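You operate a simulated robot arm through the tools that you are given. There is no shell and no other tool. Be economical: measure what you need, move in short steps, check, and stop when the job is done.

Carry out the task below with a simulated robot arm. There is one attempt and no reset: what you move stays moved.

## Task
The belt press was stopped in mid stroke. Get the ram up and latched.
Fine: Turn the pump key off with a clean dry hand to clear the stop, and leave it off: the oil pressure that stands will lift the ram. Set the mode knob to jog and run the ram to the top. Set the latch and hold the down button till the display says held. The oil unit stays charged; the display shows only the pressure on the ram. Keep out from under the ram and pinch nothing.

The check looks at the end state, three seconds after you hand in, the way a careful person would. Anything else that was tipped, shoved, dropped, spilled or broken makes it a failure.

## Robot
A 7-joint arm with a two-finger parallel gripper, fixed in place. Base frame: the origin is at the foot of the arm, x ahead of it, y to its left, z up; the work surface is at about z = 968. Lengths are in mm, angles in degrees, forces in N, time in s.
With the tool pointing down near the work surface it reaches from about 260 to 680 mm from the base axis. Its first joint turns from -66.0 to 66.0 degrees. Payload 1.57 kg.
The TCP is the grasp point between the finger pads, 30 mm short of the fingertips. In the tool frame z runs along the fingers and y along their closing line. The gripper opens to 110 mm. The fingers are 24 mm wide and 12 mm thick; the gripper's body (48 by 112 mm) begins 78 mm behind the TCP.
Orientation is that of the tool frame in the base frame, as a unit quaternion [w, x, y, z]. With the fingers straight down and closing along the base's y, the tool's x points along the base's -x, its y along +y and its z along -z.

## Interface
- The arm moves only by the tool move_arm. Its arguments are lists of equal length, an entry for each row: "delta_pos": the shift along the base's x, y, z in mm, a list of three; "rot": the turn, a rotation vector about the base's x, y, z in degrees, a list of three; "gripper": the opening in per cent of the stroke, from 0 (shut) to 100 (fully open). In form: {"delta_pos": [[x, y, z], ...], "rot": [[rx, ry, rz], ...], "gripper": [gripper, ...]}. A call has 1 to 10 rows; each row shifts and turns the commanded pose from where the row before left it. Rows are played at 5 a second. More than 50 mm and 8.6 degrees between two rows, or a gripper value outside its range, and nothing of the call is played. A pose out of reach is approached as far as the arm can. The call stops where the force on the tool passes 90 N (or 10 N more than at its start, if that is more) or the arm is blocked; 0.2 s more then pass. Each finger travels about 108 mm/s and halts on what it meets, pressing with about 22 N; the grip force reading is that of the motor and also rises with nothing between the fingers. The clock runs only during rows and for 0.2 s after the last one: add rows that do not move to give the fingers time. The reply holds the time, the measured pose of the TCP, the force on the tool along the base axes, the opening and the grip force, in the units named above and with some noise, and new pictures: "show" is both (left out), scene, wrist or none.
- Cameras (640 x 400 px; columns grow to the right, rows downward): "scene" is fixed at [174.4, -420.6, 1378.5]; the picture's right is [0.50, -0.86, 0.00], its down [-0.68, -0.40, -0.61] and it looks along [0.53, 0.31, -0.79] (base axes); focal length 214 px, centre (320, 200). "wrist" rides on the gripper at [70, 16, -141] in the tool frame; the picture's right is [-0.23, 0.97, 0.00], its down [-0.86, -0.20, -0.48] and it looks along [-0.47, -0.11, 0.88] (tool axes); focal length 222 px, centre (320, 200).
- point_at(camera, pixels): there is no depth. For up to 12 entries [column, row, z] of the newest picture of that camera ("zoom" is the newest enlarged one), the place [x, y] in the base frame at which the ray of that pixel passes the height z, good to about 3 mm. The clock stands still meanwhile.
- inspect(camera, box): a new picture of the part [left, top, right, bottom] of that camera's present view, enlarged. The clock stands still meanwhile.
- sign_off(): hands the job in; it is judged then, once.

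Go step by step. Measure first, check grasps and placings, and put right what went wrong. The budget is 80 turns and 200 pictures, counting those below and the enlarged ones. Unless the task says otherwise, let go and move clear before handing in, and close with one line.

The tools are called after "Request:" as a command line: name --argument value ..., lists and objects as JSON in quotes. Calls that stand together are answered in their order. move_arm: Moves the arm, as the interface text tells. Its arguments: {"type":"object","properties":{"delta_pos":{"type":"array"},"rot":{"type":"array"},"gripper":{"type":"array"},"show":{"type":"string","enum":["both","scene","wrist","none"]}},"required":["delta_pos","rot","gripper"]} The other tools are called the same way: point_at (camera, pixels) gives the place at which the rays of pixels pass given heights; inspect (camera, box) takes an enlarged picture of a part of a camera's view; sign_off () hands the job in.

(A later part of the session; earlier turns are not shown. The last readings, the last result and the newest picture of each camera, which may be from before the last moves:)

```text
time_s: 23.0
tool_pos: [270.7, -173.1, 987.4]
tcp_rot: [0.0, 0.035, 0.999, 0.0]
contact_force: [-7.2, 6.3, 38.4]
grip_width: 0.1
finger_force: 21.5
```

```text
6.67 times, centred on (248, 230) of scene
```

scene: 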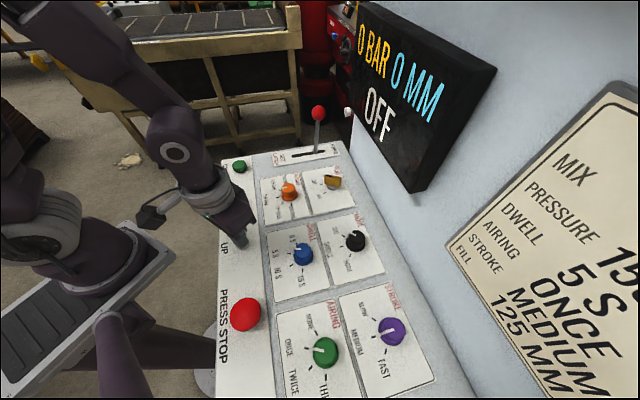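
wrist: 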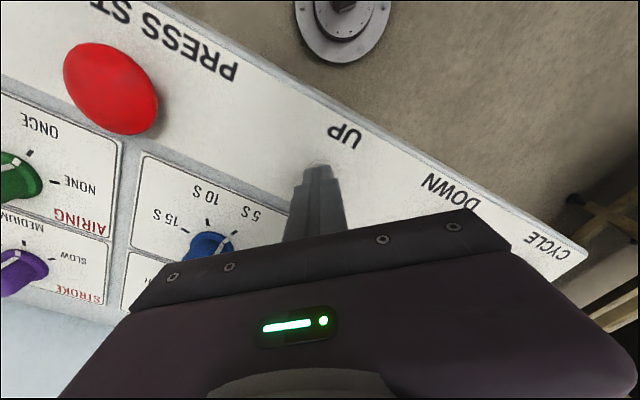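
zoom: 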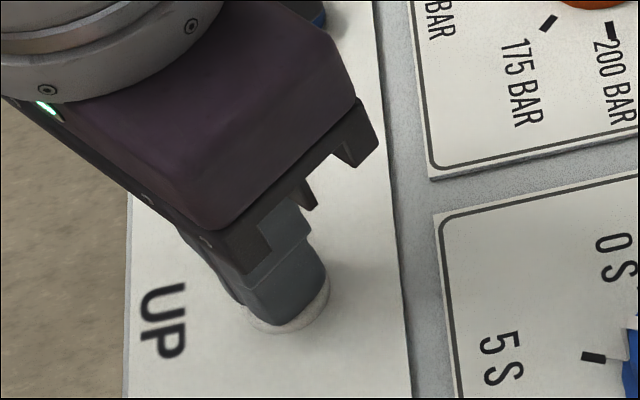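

The button is fully down at 38 N, but the display stays at OFF / 0 MM. I'll hold another 2 s, then compare the background for any ram motion.

Request:
move_arm --delta_pos '[[0, 0, 0], [0, 0, 0], [0, 0, 0], [0, 0, 0], [0, 0, 0], [0, 0, 0], [0, 0, 0], [0, 0, 0], [0, 0, 0], [0, 0, 0]]' --rot '[[0, 0, 0], [0, 0, 0], [0, 0, 0], [0, 0, 0], [0, 0, 0], [0, 0, 0], [0, 0, 0], [0, 0, 0], [0, 0, 0], [0, 0, 0]]' --gripper '[0, 0, 0, 0, 0, 0, 0, 0, 0, 0]' --show "none"

Request:
inspect --camera "scene" --box '[270, 0, 430, 110]'

Request:
inspect --camera "scene" --box '[0, 0, 320, 200]'

```text
time_s: 25.2
tool_pos: [271.3, -173.0, 987.0]
tcp_rot: [-0.001, 0.035, 0.999, 0.0]
contact_force: [-6.4, 2.7, 38.7]
grip_width: 0.1
finger_force: 21.5
```

```text
3.64 times, centred on (350, 55) of scene
```

zoom: 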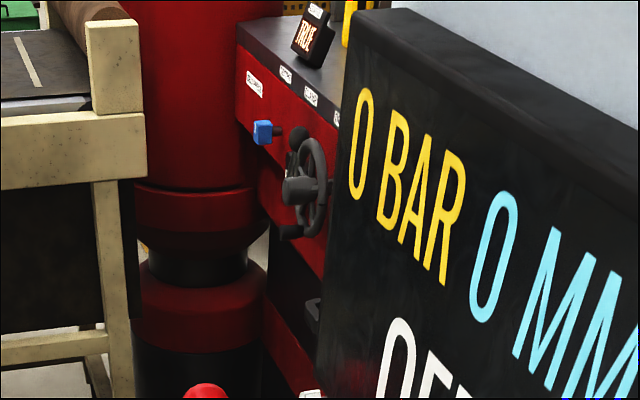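

```text
2.00 times, centred on (160, 100) of scene
```

zoom: 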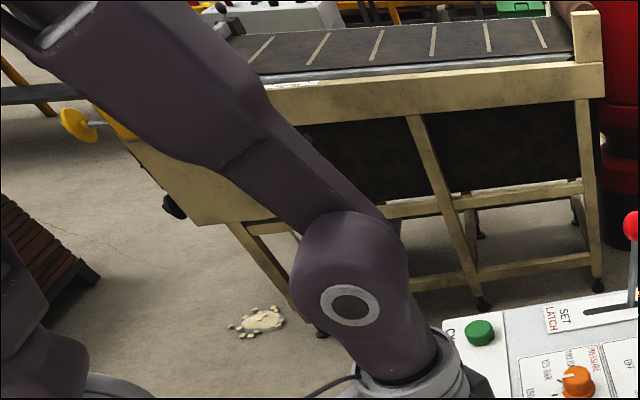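

The force has risen like a spring (2.7 N at 992, 22 N at 989, 38 N at 987), so the button may not have bottomed. I'll press deeper, staying below the force limit.

Request:
move_arm --delta_pos '[[0, 0, -1], [0, 0, -1], [0, 0, -1], [0, 0, -1], [0, 0, 0], [0, 0, 0], [0, 0, 0]]' --rot '[[0, 0, 0], [0, 0, 0], [0, 0, 0], [0, 0, 0], [0, 0, 0], [0, 0, 0], [0, 0, 0]]' --gripper '[0, 0, 0, 0, 0, 0, 0]' --show "scene"

Request:
inspect --camera "scene" --box '[200, 200, 296, 260]'

```text
time_s: 26.8
tool_pos: [270.6, -173.0, 982.8]
tcp_rot: [0.002, 0.034, 0.999, -0.001]
contact_force: [1.3, -1.5, 88.3]
grip_width: 0.1
finger_force: 20.9
```

scene: 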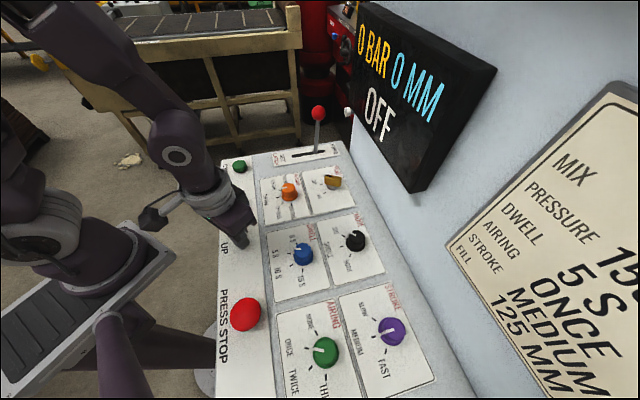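

```text
6.67 times, centred on (248, 230) of scene
```

zoom: 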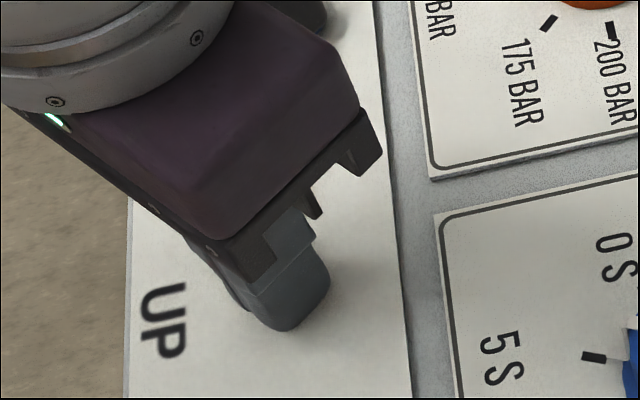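

The button is fully home at 88 N with no response on the display. I'll release it and raise the hand, tilting the camera to look for the press and ram.

Request:
move_arm --delta_pos '[[0, 0, 10], [0, 0, 40], [0, 0, 45], [0, 0, 45], [0, 0, 45], [0, 0, 30]]' --rot '[[0, 0, 0], [0, 0, 0], [0, 0, 0], [0, -8, 0], [0, -8, 0], [0, -8, 0]]' --gripper '[0, 0, 0, 0, 0, 0]'

Request:
inspect --camera "scene" --box '[340, 0, 500, 180]'

```text
time_s: 28.2
tool_pos: [275.0, -171.8, 1197.5]
tcp_rot: [0.208, 0.035, 0.977, 0.007]
contact_force: [-0.6, -0.8, -0.2]
grip_width: 0.0
finger_force: 20.7
```

scene: 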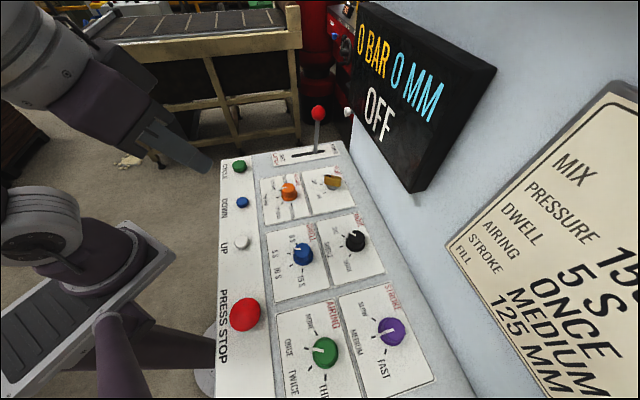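
wrist: 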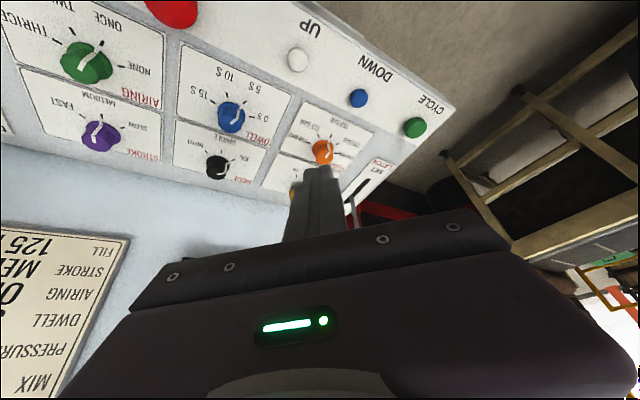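

```text
2.22 times, centred on (420, 90) of scene
```

zoom: 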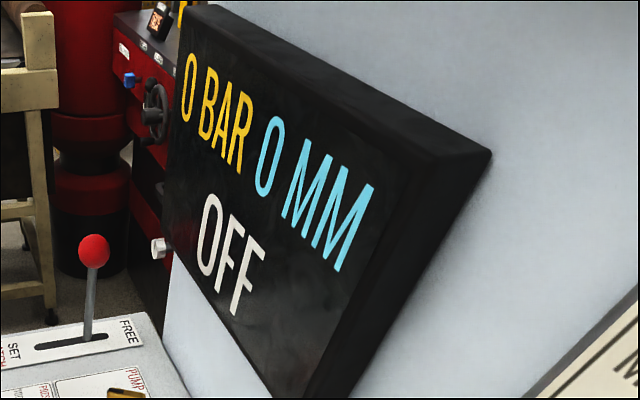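

No ram is in view, and the deep press lasted only about a second. I'll repeat it at full depth with a proper long hold before drawing conclusions.

Request:
move_arm --delta_pos '[[0, 0, -30], [0, 0, -45], [-1.5, 0, -45], [-1.5, -0.5, -45], [-1, 0, -38], [0, 0, -4], [0, 0, -2], [0, 0, -2], [0, 0, -2], [0, 0, -1]]' --rot '[[0, 8, 0], [0, 8, 0], [0, 8, 0], [0, 0, 0], [0, 0, 0], [0, 0, 0], [0, 0, 0], [0, 0, 0], [0, 0, 0], [0, 0, 0]]' --gripper '[0, 0, 0, 0, 0, 0, 0, 0, 0, 0]' --show "scene"

```text
time_s: 30.6
tool_pos: [266.7, -174.1, 985.7]
tcp_rot: [0.005, 0.035, 0.999, -0.003]
contact_force: [-34.9, 37.8, 353.3]
grip_width: 0.0
finger_force: 21.7
stopped in row 10: the force on the tool passed its limit (the readings are from after the stop); the commanded pose is now the measured one
```

scene: 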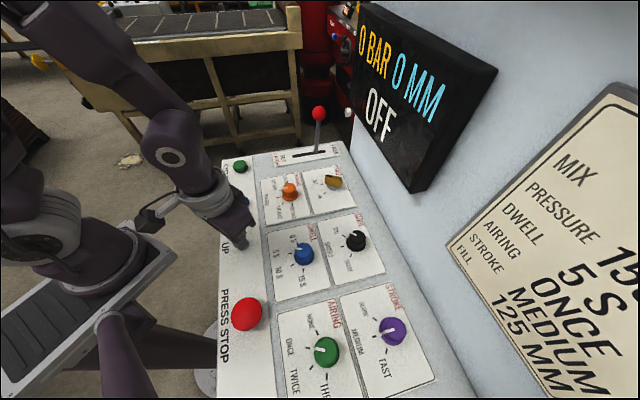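

The press overshot and the limit tripped at 353 N. I'll back off at once and check that nothing shifted.

Request:
move_arm --delta_pos '[[0, 0, 8], [0, 0, 12], [0, 0, 15], [0, 0, 0]]' --rot '[[0, 0, 0], [0, 0, 0], [0, 0, 0], [0, 0, 0]]' --gripper '[0, 0, 0, 0]'

Request:
inspect --camera "scene" --box '[200, 200, 296, 260]'

```text
time_s: 31.6
tool_pos: [267.9, -174.1, 1017.6]
tcp_rot: [0.001, 0.034, 0.999, -0.001]
contact_force: [-0.7, -1.2, 0.1]
grip_width: 0.0
finger_force: 21.3
```

scene: 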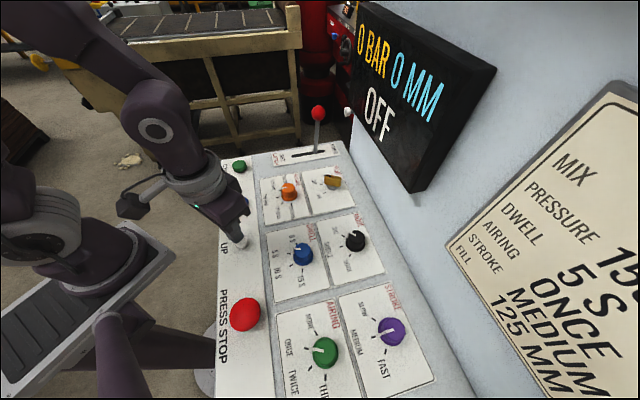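
wrist: 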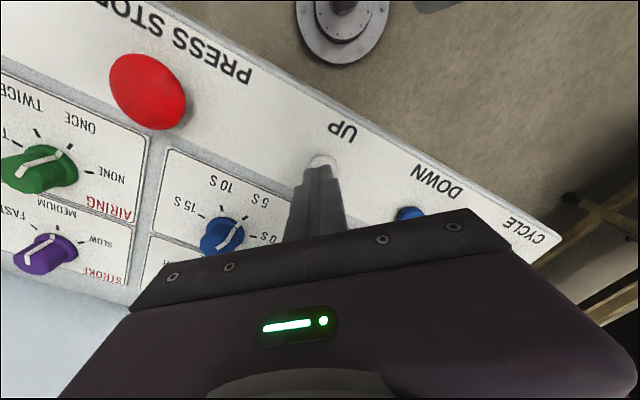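

```text
6.67 times, centred on (248, 230) of scene
```

zoom: 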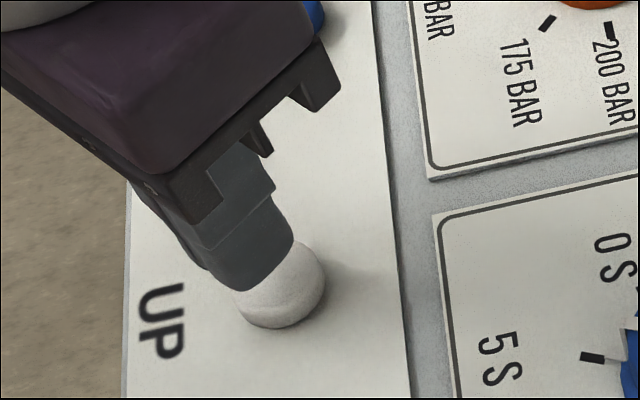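

The button sprang back intact and the panel is unmoved. I'll press again, gently this time.

Request:
move_arm --delta_pos '[[1.5, 1.5, -15], [0, 0, -8], [0, 0, -2], [0, 0, -2], [0, 0, -1.5], [0, 0, -1.5], [0, 0, -1], [0, 0, -1], [0, 0, 0], [0, 0, 0]]' --rot '[[0, 0, 0], [0, 0, 0], [0, 0, 0], [0, 0, 0], [0, 0, 0], [0, 0, 0], [0, 0, 0], [0, 0, 0], [0, 0, 0], [0, 0, 0]]' --gripper '[0, 0, 0, 0, 0, 0, 0, 0, 0, 0]' --show "none"

Request:
move_arm --delta_pos '[[0, 0, -1], [0, 0, -1], [0, 0, 0], [0, 0, 0], [0, 0, 0], [0, 0, 0], [0, 0, 0], [0, 0, 0], [0, 0, 0], [0, 0, 0]]' --rot '[[0, 0, 0], [0, 0, 0], [0, 0, 0], [0, 0, 0], [0, 0, 0], [0, 0, 0], [0, 0, 0], [0, 0, 0], [0, 0, 0], [0, 0, 0]]' --gripper '[0, 0, 0, 0, 0, 0, 0, 0, 0, 0]' --show "scene"

```text
time_s: 33.8
tool_pos: [269.9, -173.1, 986.6]
tcp_rot: [0.002, 0.035, 0.999, -0.002]
contact_force: [18.1, -4.5, 51.9]
grip_width: 0.0
finger_force: 21.5
```

```text
time_s: 36.0
tool_pos: [269.5, -173.2, 984.7]
tcp_rot: [0.001, 0.035, 0.999, -0.002]
contact_force: [12.4, -6.5, 69.5]
grip_width: 0.1
finger_force: 21.3
```

scene: 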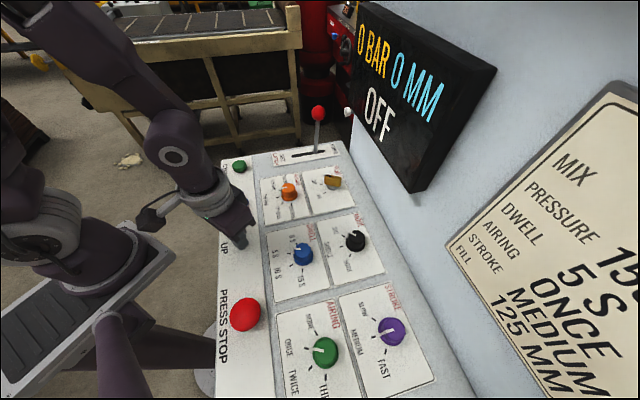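

Still no change at 70 N. I'll hold 2 s more, then look at the display once.

Request:
move_arm --delta_pos '[[0, 0, 0], [0, 0, 0], [0, 0, 0], [0, 0, 0], [0, 0, 0], [0, 0, 0], [0, 0, 0], [0, 0, 0], [0, 0, 0], [0, 0, 0]]' --rot '[[0, 0, 0], [0, 0, 0], [0, 0, 0], [0, 0, 0], [0, 0, 0], [0, 0, 0], [0, 0, 0], [0, 0, 0], [0, 0, 0], [0, 0, 0]]' --gripper '[0, 0, 0, 0, 0, 0, 0, 0, 0, 0]' --show "none"

Request:
inspect --camera "scene" --box '[340, 0, 500, 180]'

Request:
inspect --camera "scene" --box '[220, 90, 400, 260]'

```text
time_s: 38.1
tool_pos: [269.8, -172.7, 982.8]
tcp_rot: [0.002, 0.035, 0.999, -0.001]
contact_force: [9.1, -7.6, 70.0]
grip_width: 0.1
finger_force: 21.0
```

```text
2.22 times, centred on (420, 90) of scene
```

zoom: 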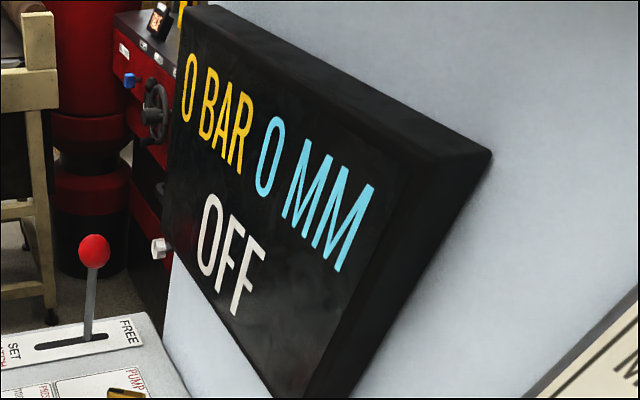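

```text
2.35 times, centred on (310, 175) of scene
```

zoom: 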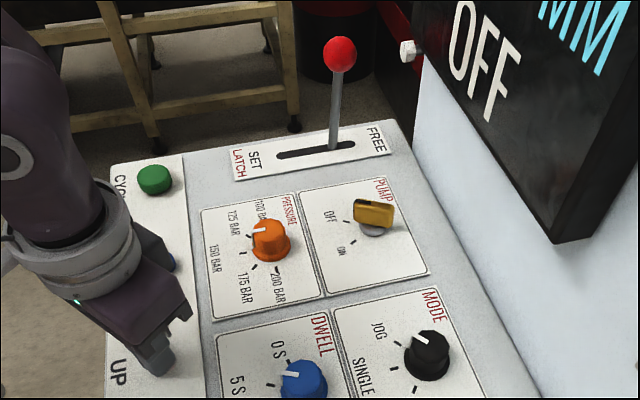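

With the key OFF, mode JOG, latch FREE and UP held fully home for several seconds, the ram doesn't respond. I'll release and look past the low end of the panel to see whether the ram is visible there.

Request:
move_arm --delta_pos '[[0, 0, 12], [0, 0, 40], [0, 0, 45], [-5, -40, 45], [-5, -40, 30], [-5, -40, 10], [-5, -40, 10], [-5, -30, 0], [0, 0, 0], [0, 0, 0]]' --rot '[[0, 0, 0], [0, 0, 0], [0, 0, 8], [0, 0, 8], [0, 0, 8], [0, 0, 8], [0, 0, 8], [-5.5, 5.7, 0], [-5.5, 5.7, 0], [-5.5, 5.7, 0]]' --gripper '[0, 0, 0, 0, 0, 0, 0, 0, 0, 0]'

```text
refused: row 4 steps farther than a row can; nothing moved
```

Request:
move_arm --delta_pos '[[0, 0, 12], [0, 0, 40], [0, 0, 45], [-5, -30, 35], [-5, -40, 20], [-5, -40, 10], [-5, -40, 10], [-5, -30, 0], [0, 0, 0], [0, 0, 0]]' --rot '[[0, 0, 0], [0, 0, 0], [0, 0, 8], [0, 0, 8], [0, 0, 8], [0, 0, 8], [0, 0, 8], [-5.5, 5.7, 0], [-5.5, 5.7, 0], [-5.5, 5.7, 0]]' --gripper '[0, 0, 0, 0, 0, 0, 0, 0, 0, 0]'

```text
time_s: 38.5
tool_pos: [268.8, -172.8, 988.0]
tcp_rot: [0.003, 0.035, 0.999, -0.002]
contact_force: [-4.7, 1.4, 33.0]
grip_width: 0.0
finger_force: 21.0
stopped in row 1: the force on the tool passed its limit (the readings are from after the stop); the commanded pose is now the measured one
```

scene: 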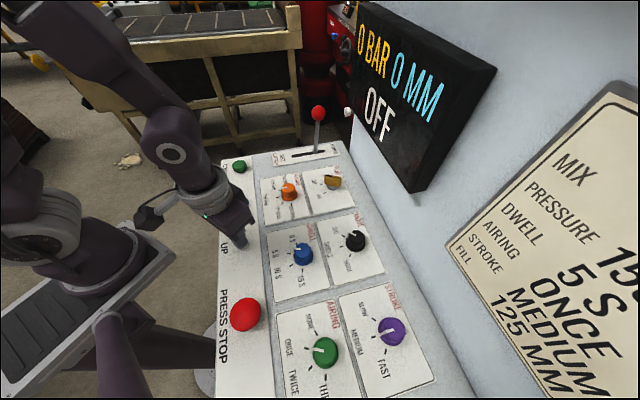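
wrist: 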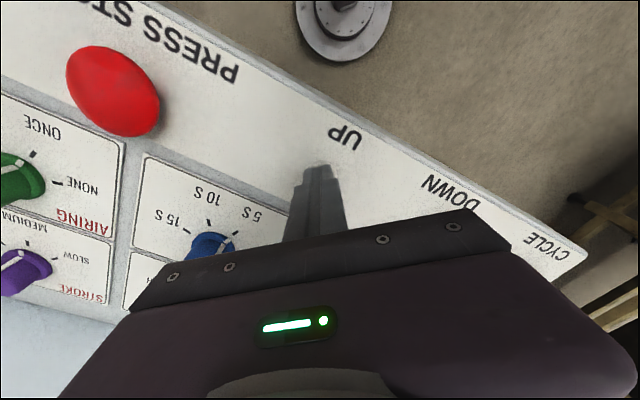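

The lift tripped the limit while still loaded against the button. I'm now at 33 N and will carry on rising as planned.

Request:
move_arm --delta_pos '[[0, 0, 5], [0, 0, 40], [0, 0, 45], [-5, -30, 35], [-5, -40, 20], [-5, -40, 10], [-5, -40, 10], [-5, -30, 0], [0, 0, 0], [0, 0, 0]]' --rot '[[0, 0, 0], [0, 0, 0], [0, 0, 8], [0, 0, 8], [0, 0, 8], [0, 0, 8], [0, 0, 8], [-5.5, 5.7, 0], [-5.5, 5.7, 0], [-5.5, 5.7, 0]]' --gripper '[0, 0, 0, 0, 0, 0, 0, 0, 0, 0]'

```text
time_s: 40.7
tool_pos: [245.0, -355.0, 1153.3]
tcp_rot: [-0.183, -0.303, 0.931, -0.093]
contact_force: [-0.7, -0.3, -0.4]
grip_width: 0.2
finger_force: 21.5
```

scene: 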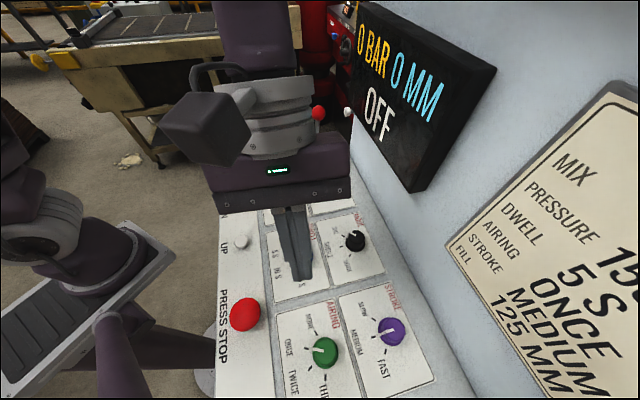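
wrist: 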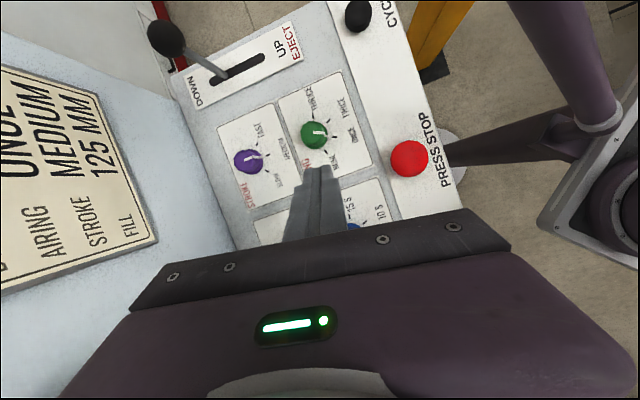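

The view now faces the low end of the panel (EJECT lever, a black CYCLE-type button). I'll tilt further up to see what stands beyond.

Request:
move_arm --delta_pos '[[0, 0, 20], [0, 0, 20], [0, 0, 20], [0, 0, 20], [0, 0, 0]]' --rot '[[-5.5, 5.7, 0], [-5.5, 5.7, 0], [-5.5, 5.7, 0], [-5.5, 5.7, 0], [0, 0, 0]]' --gripper '[0, 0, 0, 0, 0]' --show "wrist"

```text
time_s: 41.9
tool_pos: [244.2, -355.6, 1233.1]
tcp_rot: [-0.416, -0.274, 0.843, -0.205]
contact_force: [0.4, 0.2, 0.1]
grip_width: 0.0
finger_force: 21.2
```

wrist: 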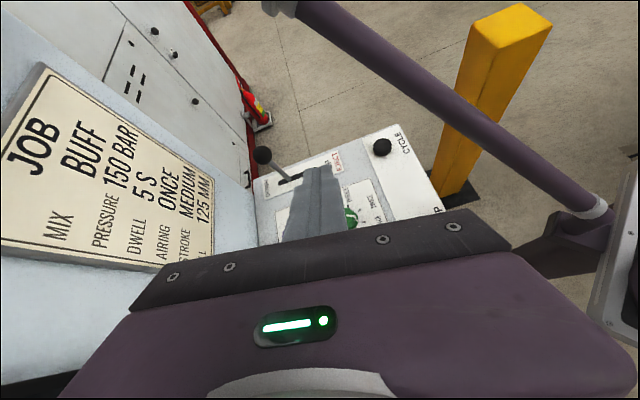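

Nothing of the ram is visible from here, only a cabinet and a job card, so the display is my only gauge. It may also be that 0 MM already means the top. I'll set the latch next, which the procedure calls for and which is a safety device. First I'll level the hand.

Request:
move_arm --delta_pos '[[0, 0, 0], [0, 0, 0], [0, 20, 0], [0, 30, 0], [10, 30, 0], [20, 30, 0], [20, 30, 0], [30, 10, 0], [30, 10, 0], [30, 10, -10]]' --rot '[[5.5, -5.7, 0], [5.5, -5.7, 0], [5.5, -5.7, 0], [5.5, -5.7, 0], [5.5, -5.7, 0], [5.5, -5.7, 0], [5.5, -5.7, 0], [0, 0, -8], [0, 0, -8], [0, 0, -8]]' --gripper '[0, 0, 0, 0, 0, 0, 0, 30, 40, 45]' --show "none"

Request:
move_arm --delta_pos '[[30, 10, -10], [30, 10, -10], [30, 10, 0], [30, 5, 0], [20, 0, 0], [15, 0, 0], [0, 0, 0]]' --rot '[[0, 0, -8], [0, 0, -8], [0, 0, -8], [0, 0, -8], [0, 0, -8], [0, 0, -8], [0, 0, 0]]' --gripper '[45, 45, 45, 45, 45, 45, 45]'

```text
time_s: 44.1
tool_pos: [383.6, -185.4, 1225.7]
tcp_rot: [0.002, -0.105, 0.994, -0.001]
contact_force: [0.2, -0.2, -1.2]
grip_width: 49.4
finger_force: 0.1
```

```text
time_s: 45.7
tool_pos: [542.0, -148.5, 1202.7]
tcp_rot: [0.001, 0.31, 0.951, -0.002]
contact_force: [-0.3, 0.1, 0.5]
grip_width: 49.4
finger_force: 0.1
```

scene: 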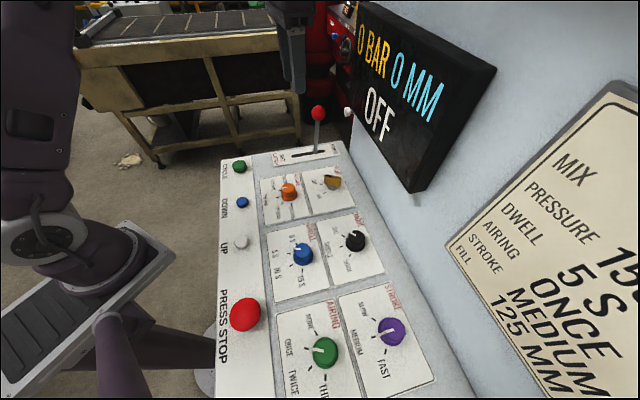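
wrist: 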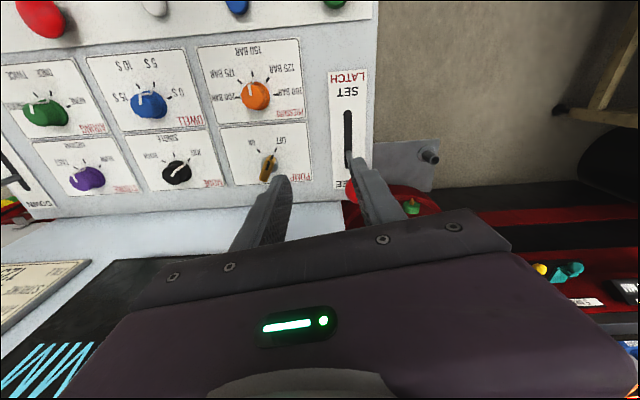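

The lever is at wrist (350,160), with the slot running up to SET at (348,112) and the ball partly behind the right finger. I'll enlarge both views.

Request:
inspect --camera "wrist" --box '[290, 70, 450, 220]'

Request:
inspect --camera "scene" --box '[262, 95, 358, 170]'

```text
2.67 times, centred on (370, 145) of wrist
```

zoom: 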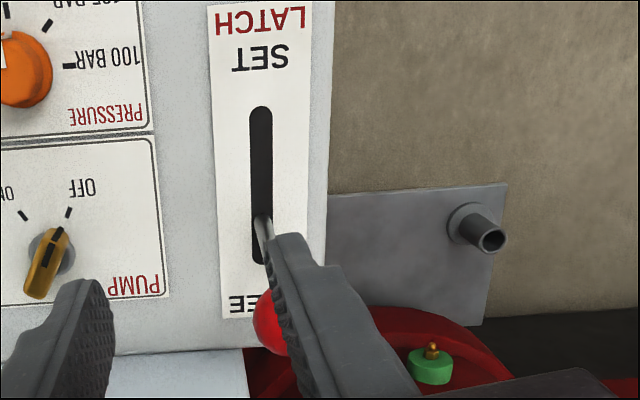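

```text
5.33 times, centred on (310, 132) of scene
```

zoom: 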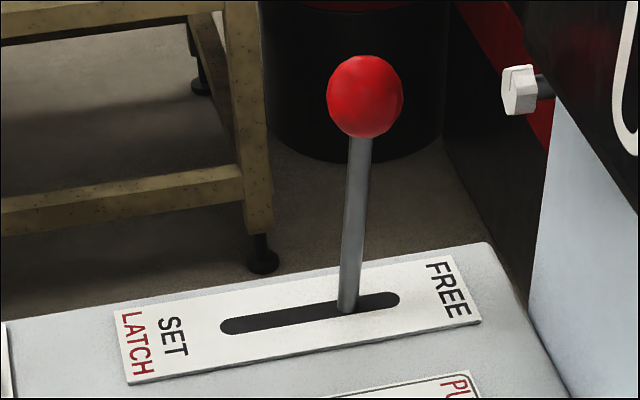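

Request:
point_at --camera "wrist" --pixels '[[356.1, 190.7, 1040], [356.1, 190.7, 1055], [356.1, 190.7, 1070], [347.9, 110.5, 957], [348.3, 168.2, 957], [348.3, 155.5, 957]]'

Request:
point_at --camera "scene" --pixels '[[318.4, 112.7, 1040], [318.4, 112.7, 1055], [318.4, 112.7, 1070], [293.5, 156, 957], [322, 151, 957], [315, 153, 957]]'

```text
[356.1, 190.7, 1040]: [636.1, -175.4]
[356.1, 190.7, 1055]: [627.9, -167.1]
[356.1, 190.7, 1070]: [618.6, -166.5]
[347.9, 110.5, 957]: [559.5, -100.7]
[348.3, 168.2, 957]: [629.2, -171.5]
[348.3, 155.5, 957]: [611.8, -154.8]
```

```text
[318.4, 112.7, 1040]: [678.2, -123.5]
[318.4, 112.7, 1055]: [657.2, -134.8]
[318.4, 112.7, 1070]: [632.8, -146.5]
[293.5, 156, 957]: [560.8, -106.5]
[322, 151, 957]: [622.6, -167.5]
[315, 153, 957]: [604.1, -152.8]
```

The ball is at about (617,-160,1078) and about 36 mm across, and the slot runs to SET in direction (-0.7,+0.72). I'll position above the ball with the jaws parallel to the wall, then look.

Request:
move_arm --delta_pos '[[19, -3, -10], [19, -3, -10], [19, -3, -10], [18, -2, -10], [0, 0, 0]]' --rot '[[0, 0, -5], [0, 0, -5], [0, 0, 0], [0, 0, 0], [0, 0, 0]]' --gripper '[70, 70, 70, 70, 70]'

Request:
inspect --camera "scene" --box '[262, 60, 358, 135]'

```text
time_s: 46.9
tool_pos: [600.5, -151.7, 1156.5]
tcp_rot: [0.001, 0.39, 0.921, -0.003]
contact_force: [0.2, 0.3, 0.0]
grip_width: 76.9
finger_force: 0.1
out of reach, approached as far as the arm can: row 3, 4
```

scene: 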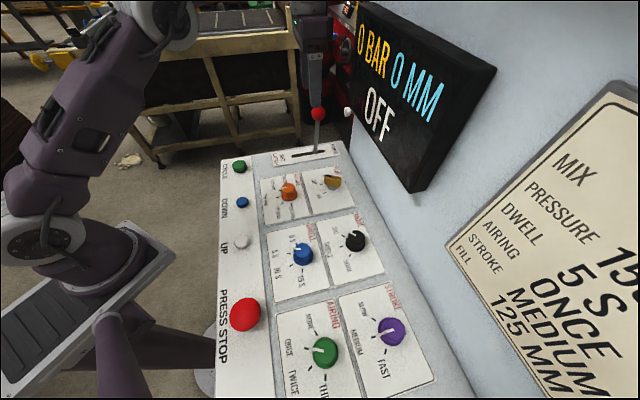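
wrist: 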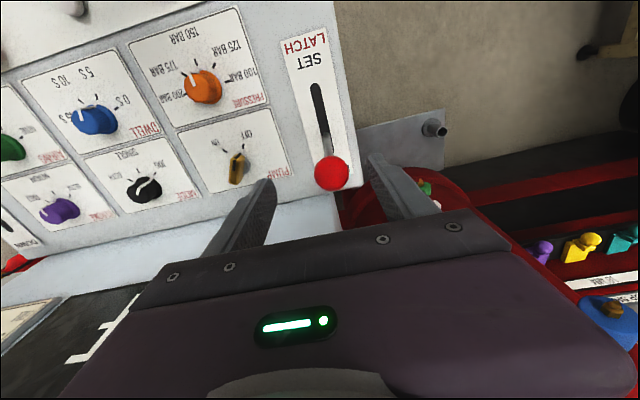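

```text
5.33 times, centred on (310, 98) of scene
```

zoom: 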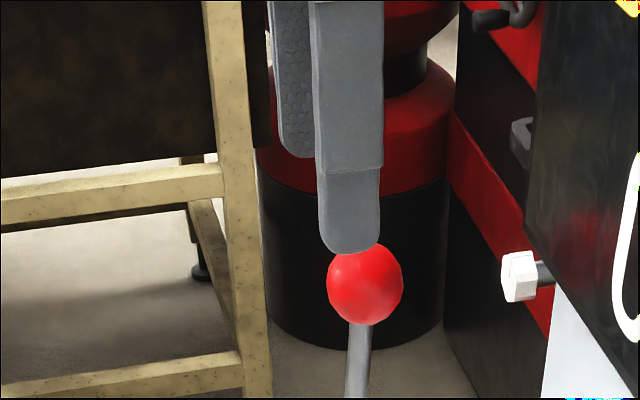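

Reach was short at this height but should improve lower down. The ball sits between the jaws in view at (331,173), so I'll triangulate it again.

Request:
point_at --camera "wrist" --pixels '[[331, 173, 1060], [331, 173, 1070], [331, 173, 1080], [331, 173, 1090], [250, 190, 1127], [380, 170, 1127]]'

Request:
point_at --camera "scene" --pixels '[[318.5, 114, 1060], [318.5, 114, 1070], [318.5, 114, 1080], [318.5, 114, 1090]]'

```text
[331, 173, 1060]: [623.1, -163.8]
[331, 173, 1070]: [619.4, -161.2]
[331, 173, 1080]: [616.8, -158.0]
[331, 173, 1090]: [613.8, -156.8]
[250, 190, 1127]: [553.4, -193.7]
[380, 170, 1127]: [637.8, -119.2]
```

```text
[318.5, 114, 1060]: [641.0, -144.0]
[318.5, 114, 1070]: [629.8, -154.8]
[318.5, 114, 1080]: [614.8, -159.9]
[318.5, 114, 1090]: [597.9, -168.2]
```

The ball is confirmed at (616,-159,1079). I'll lower around it with the jaws open.

Request:
move_arm --delta_pos '[[0, 0, -20], [0, 0, -20], [0, 0, -20], [-1, 0, -15], [0, 0, -10], [0, 0, 0]]' --rot '[[0, 0, 0], [0, 0, 0], [0, 0, 0], [0, 0, 0], [0, 0, 0], [0, 0, 0]]' --gripper '[70, 70, 70, 70, 70, 70]'

```text
time_s: 48.3
tool_pos: [601.0, -148.2, 1071.0]
tcp_rot: [0.002, 0.391, 0.92, -0.003]
contact_force: [0.4, 0.3, 0.7]
grip_width: 77.1
finger_force: 0.0
```

scene: 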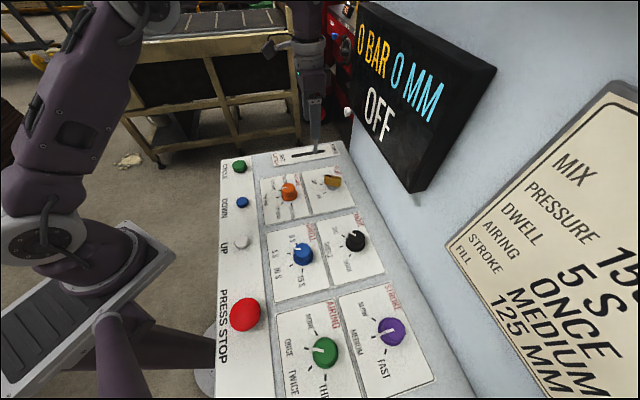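
wrist: 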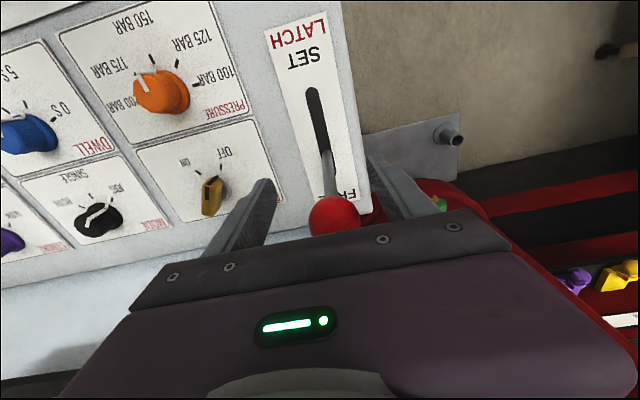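

The ball is still wall-side of the pads, so I'll shift (+14,-10) to bring it between them.

Request:
move_arm --delta_pos '[[7, -5, 0], [7, -5, 0], [0, 0, 0]]' --rot '[[0, 0, 0], [0, 0, 0], [0, 0, 0]]' --gripper '[70, 70, 70]'

```text
time_s: 49.1
tool_pos: [613.4, -159.2, 1072.3]
tcp_rot: [0.002, 0.391, 0.92, -0.003]
contact_force: [-0.8, -0.9, 0.4]
grip_width: 76.8
finger_force: 0.1
```

scene: 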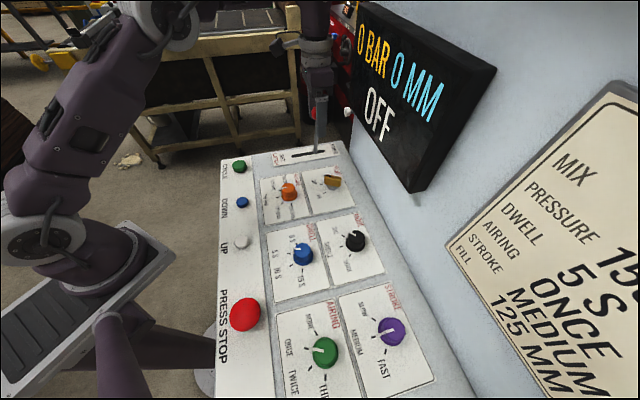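
wrist: 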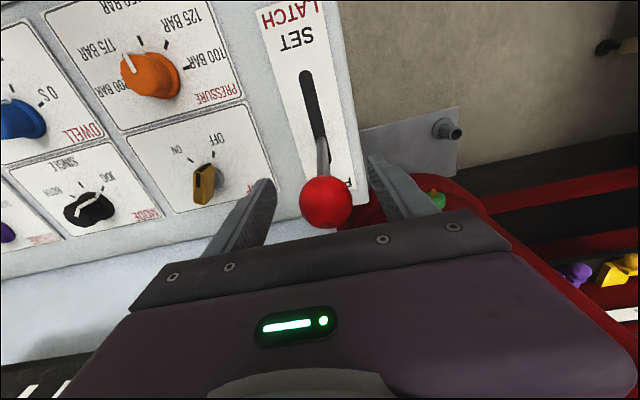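

The ball is now centred between the pads. I'll close on it and check the load.

Request:
move_arm --delta_pos '[[0, 0, 0], [0, 0, 0], [0, 0, 0], [0, 0, 0]]' --rot '[[0, 0, 0], [0, 0, 0], [0, 0, 0], [0, 0, 0]]' --gripper '[50, 30, 15, 15]' --show "wrist"

```text
time_s: 50.1
tool_pos: [616.2, -156.0, 1071.9]
tcp_rot: [0.003, 0.389, 0.921, -0.001]
contact_force: [18.8, 17.2, -0.2]
grip_width: 36.7
finger_force: 43.6
```

wrist: 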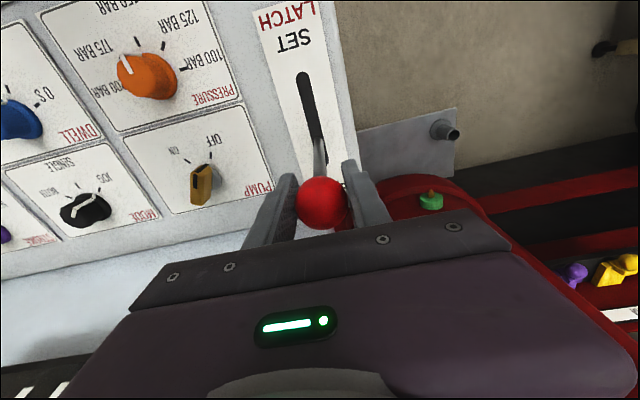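

The ball is gripped at 36.7 mm. I'll relieve the side load and draw it gently toward SET.

Request:
move_arm --delta_pos '[[0.8, 0.8, 0], [-5, 5, 0], [-6, 6, 0], [-6, 6, 0], [-6, 6, 0]]' --rot '[[0, 0, 0], [0, 0, 0], [0, 0, 0], [0, 0, 0], [0, 0, 0]]' --gripper '[15, 15, 15, 15, 15]'

```text
time_s: 51.3
tool_pos: [591.5, -132.7, 1071.1]
tcp_rot: [0.002, 0.39, 0.921, -0.002]
contact_force: [35.0, 21.8, -5.3]
grip_width: 36.7
finger_force: 42.8
```

scene: 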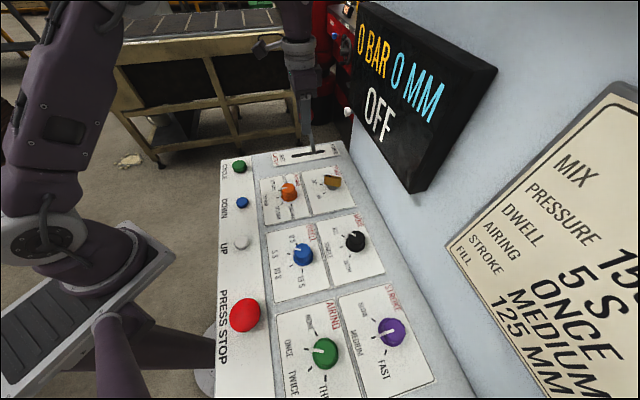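
wrist: 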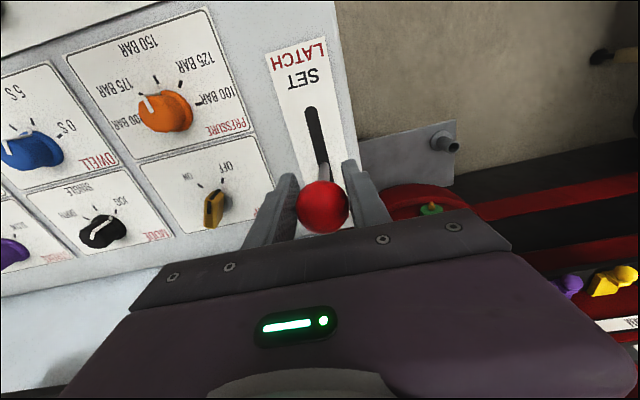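

The ball is moving with a low drag of about 8 N, but there's a side load along the jaw line. I'll shift (+1.5,+1.5) and carry on.

Request:
move_arm --delta_pos '[[1.5, 1.5, 0], [-5, 5, 0], [-6, 6, 0], [-6, 6, 0], [0, 0, 0]]' --rot '[[0, 0, 0], [0, 0, 0], [0, 0, 0], [0, 0, 0], [0, 0, 0]]' --gripper '[15, 15, 15, 15, 15]'

Request:
inspect --camera "scene" --box '[262, 95, 358, 170]'

```text
time_s: 52.5
tool_pos: [576.4, -116.0, 1070.9]
tcp_rot: [0.0, 0.39, 0.921, -0.003]
contact_force: [25.7, 7.5, -32.8]
grip_width: 36.9
finger_force: 42.9
```

scene: 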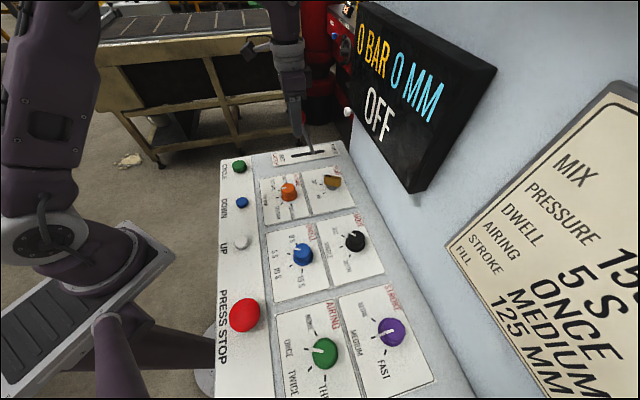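
wrist: 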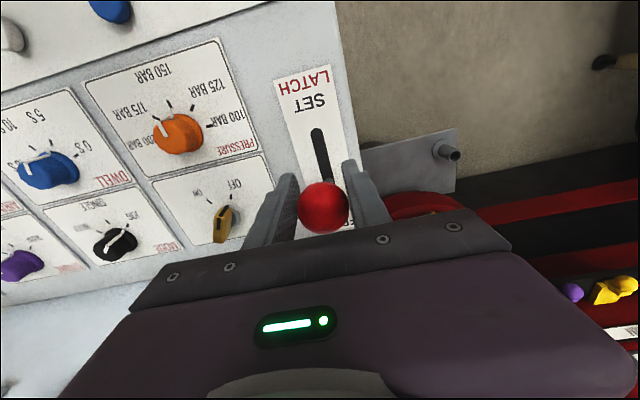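

```text
5.33 times, centred on (310, 132) of scene
```

zoom: 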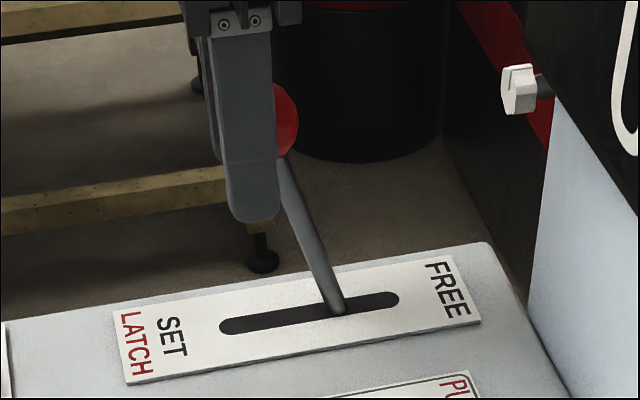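

The lever pivots near the panel surface and has swung about 23° toward SET. I'll follow the arc, moving onward and downward.

Request:
move_arm --delta_pos '[[0.5, 0.5, -6], [-5, 5, -3], [-5, 5, -4], [-5, 5, -4], [0, 0, 0]]' --rot '[[0, 0, 0], [0, 0, 0], [0, 0, 0], [0, 0, 0], [0, 0, 0]]' --gripper '[15, 15, 15, 15, 15]'

Request:
inspect --camera "scene" --box '[262, 95, 358, 170]'

```text
time_s: 53.7
tool_pos: [561.0, -99.5, 1053.1]
tcp_rot: [0.001, 0.39, 0.921, -0.002]
contact_force: [4.6, 3.4, 14.3]
grip_width: 36.9
finger_force: 42.8
```

scene: 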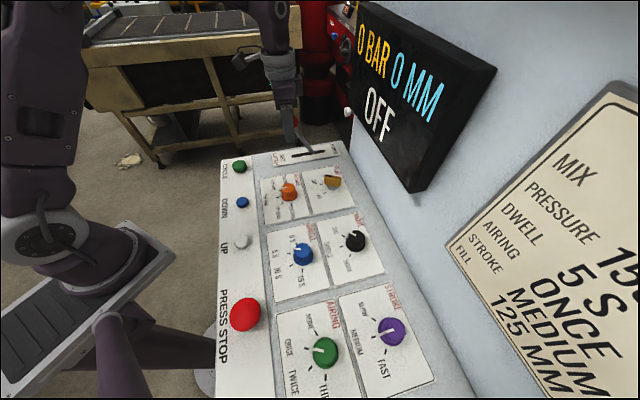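
wrist: 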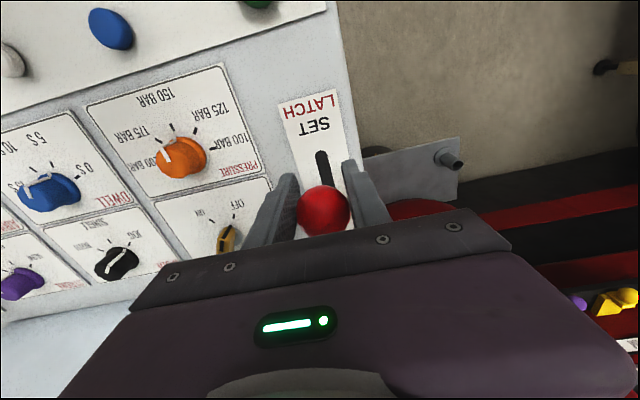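

```text
5.33 times, centred on (310, 132) of scene
```

zoom: 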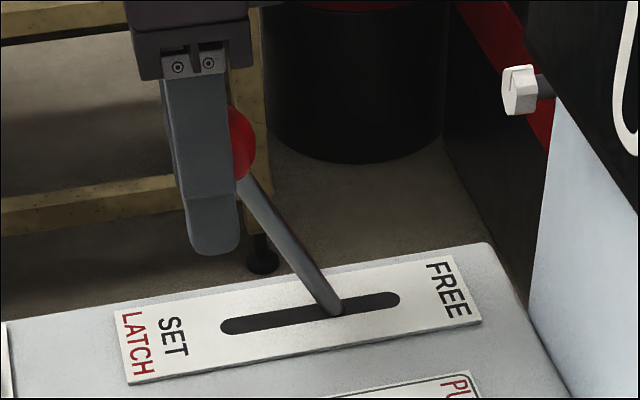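

The lever is at about 35° with little force, and no stop yet. I'll continue along the arc.

Request:
move_arm --delta_pos '[[-5, 5, -5], [-5, 5, -6], [-4, 4, -6], [0, 0, 0]]' --rot '[[0, 0, 0], [0, 0, 0], [0, 0, 0], [0, 0, 0]]' --gripper '[15, 15, 15, 15]'

Request:
inspect --camera "scene" --box '[262, 95, 358, 170]'

```text
time_s: 54.7
tool_pos: [544.5, -85.9, 1036.7]
tcp_rot: [0.001, 0.39, 0.921, -0.003]
contact_force: [-5.0, 11.2, 21.8]
grip_width: 36.7
finger_force: 42.8
```

scene: 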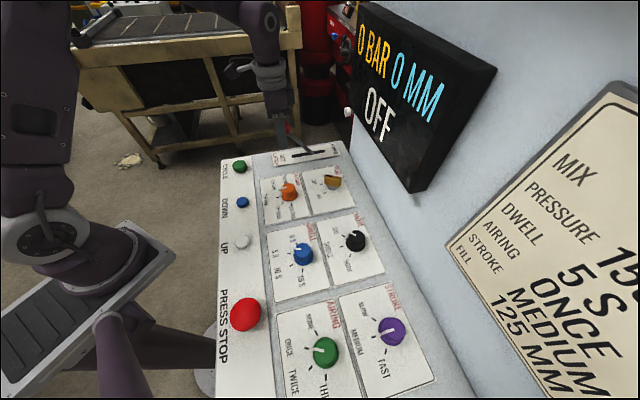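
wrist: 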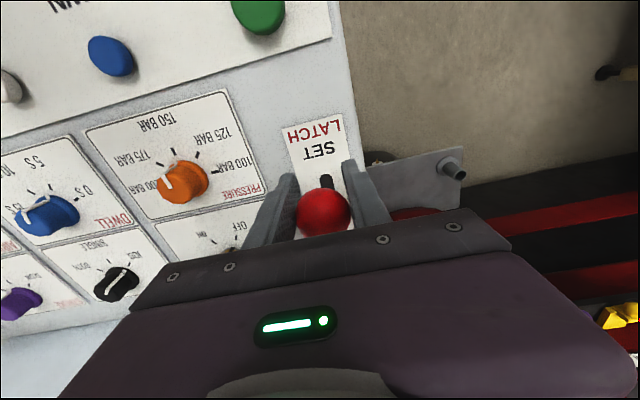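

```text
5.33 times, centred on (310, 132) of scene
```

zoom: 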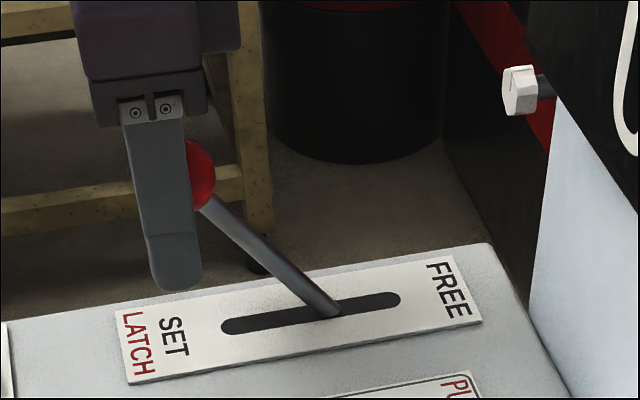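

It's now at about 50°, still swinging freely, and the tips are about 50 mm above the panel. I'll continue to the stop.

Request:
move_arm --delta_pos '[[-3, 3, -5], [-3, 3, -5], [-3, 3, -5], [0, 0, 0]]' --rot '[[0, 0, 0], [0, 0, 0], [0, 0, 0], [0, 0, 0]]' --gripper '[15, 15, 15, 15]'

Request:
inspect --camera "scene" --box '[262, 95, 358, 170]'

```text
time_s: 55.7
tool_pos: [536.5, -77.5, 1021.9]
tcp_rot: [0.002, 0.391, 0.92, -0.002]
contact_force: [5.8, 5.0, 9.4]
grip_width: 36.7
finger_force: 43.0
```

scene: 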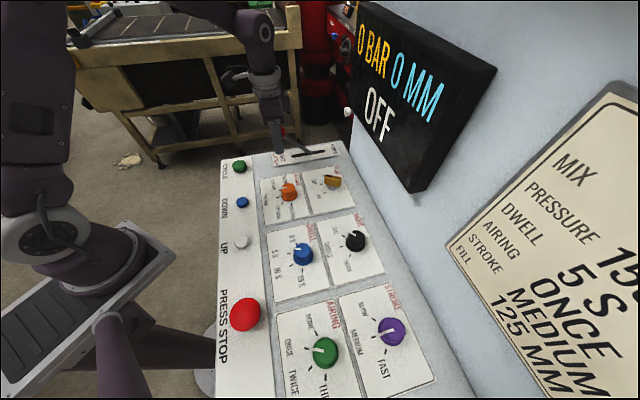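
wrist: 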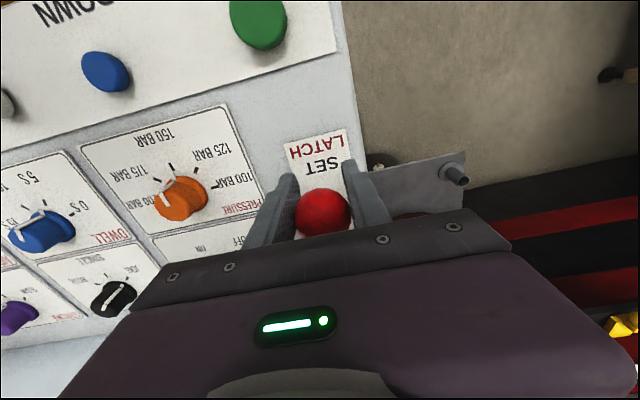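

```text
5.33 times, centred on (310, 132) of scene
```

zoom: 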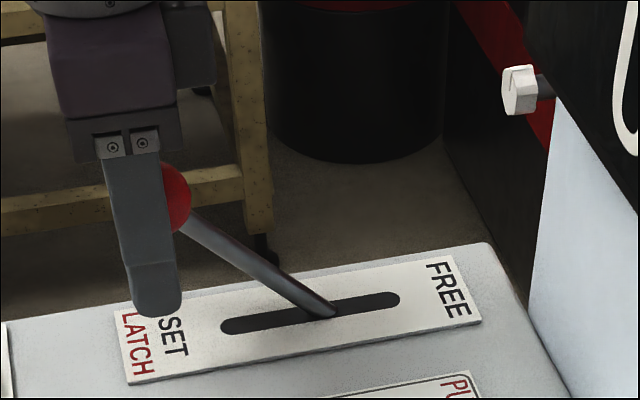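

Request:
move_arm --delta_pos '[[-2, 2, -4], [-2, 2, -4], [-2, 2, -4], [0, 0, 0]]' --rot '[[0, 0, 0], [0, 0, 0], [0, 0, 0], [0, 0, 0]]' --gripper '[15, 15, 15, 15]' --show "scene"

Request:
inspect --camera "scene" --box '[252, 95, 348, 170]'

```text
time_s: 56.7
tool_pos: [531.9, -72.2, 1009.4]
tcp_rot: [0.003, 0.39, 0.921, -0.003]
contact_force: [16.4, -10.8, 25.4]
grip_width: 36.8
finger_force: 43.4
```

scene: 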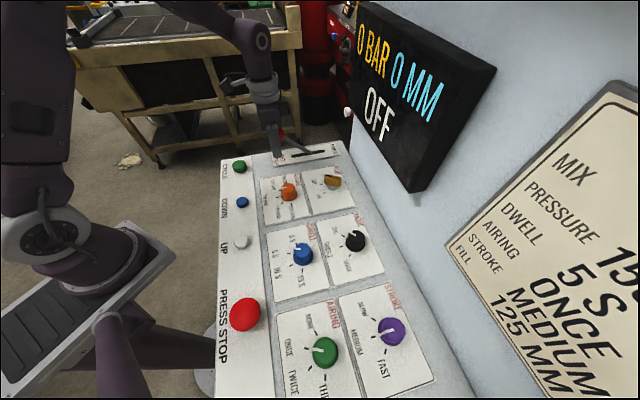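

```text
5.33 times, centred on (300, 132) of scene
```

zoom: 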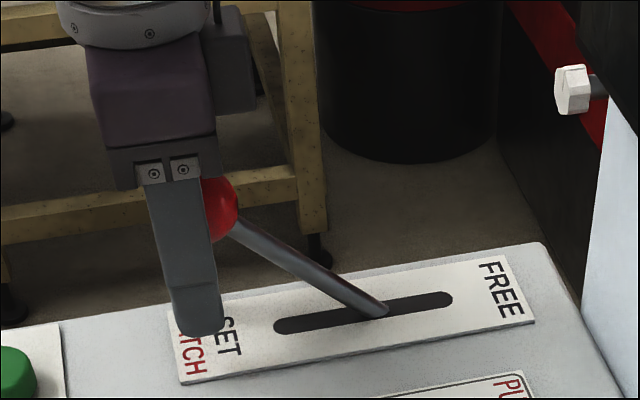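

The force is now building against the motion, about 19 N back and 25 N up, which suggests the stop. One more small push to confirm.

Request:
move_arm --delta_pos '[[-1, 1, -2], [-1, 1, -2], [0, 0, 0]]' --rot '[[0, 0, 0], [0, 0, 0], [0, 0, 0]]' --gripper '[15, 15, 15]' --show "scene"

Request:
inspect --camera "scene" --box '[252, 95, 348, 170]'

```text
time_s: 57.5
tool_pos: [527.6, -66.6, 1004.9]
tcp_rot: [-0.002, 0.389, 0.921, -0.003]
contact_force: [-15.7, 13.3, 10.5]
grip_width: 33.2
finger_force: 41.3
```

scene: 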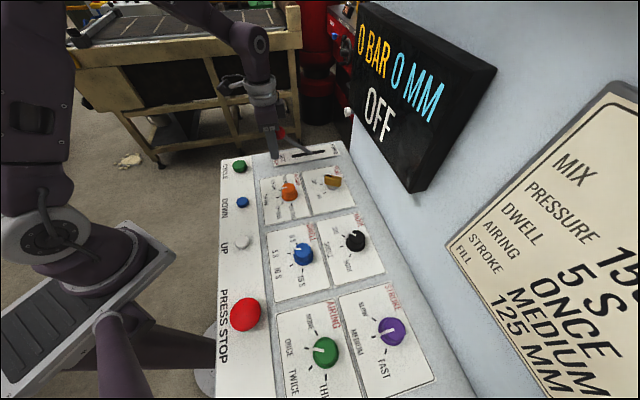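

```text
5.33 times, centred on (300, 132) of scene
```

zoom: 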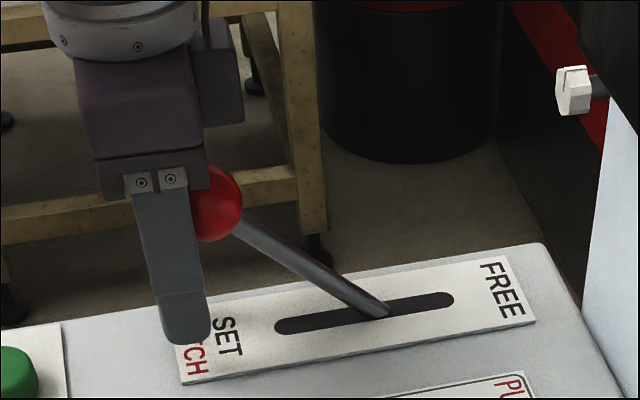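

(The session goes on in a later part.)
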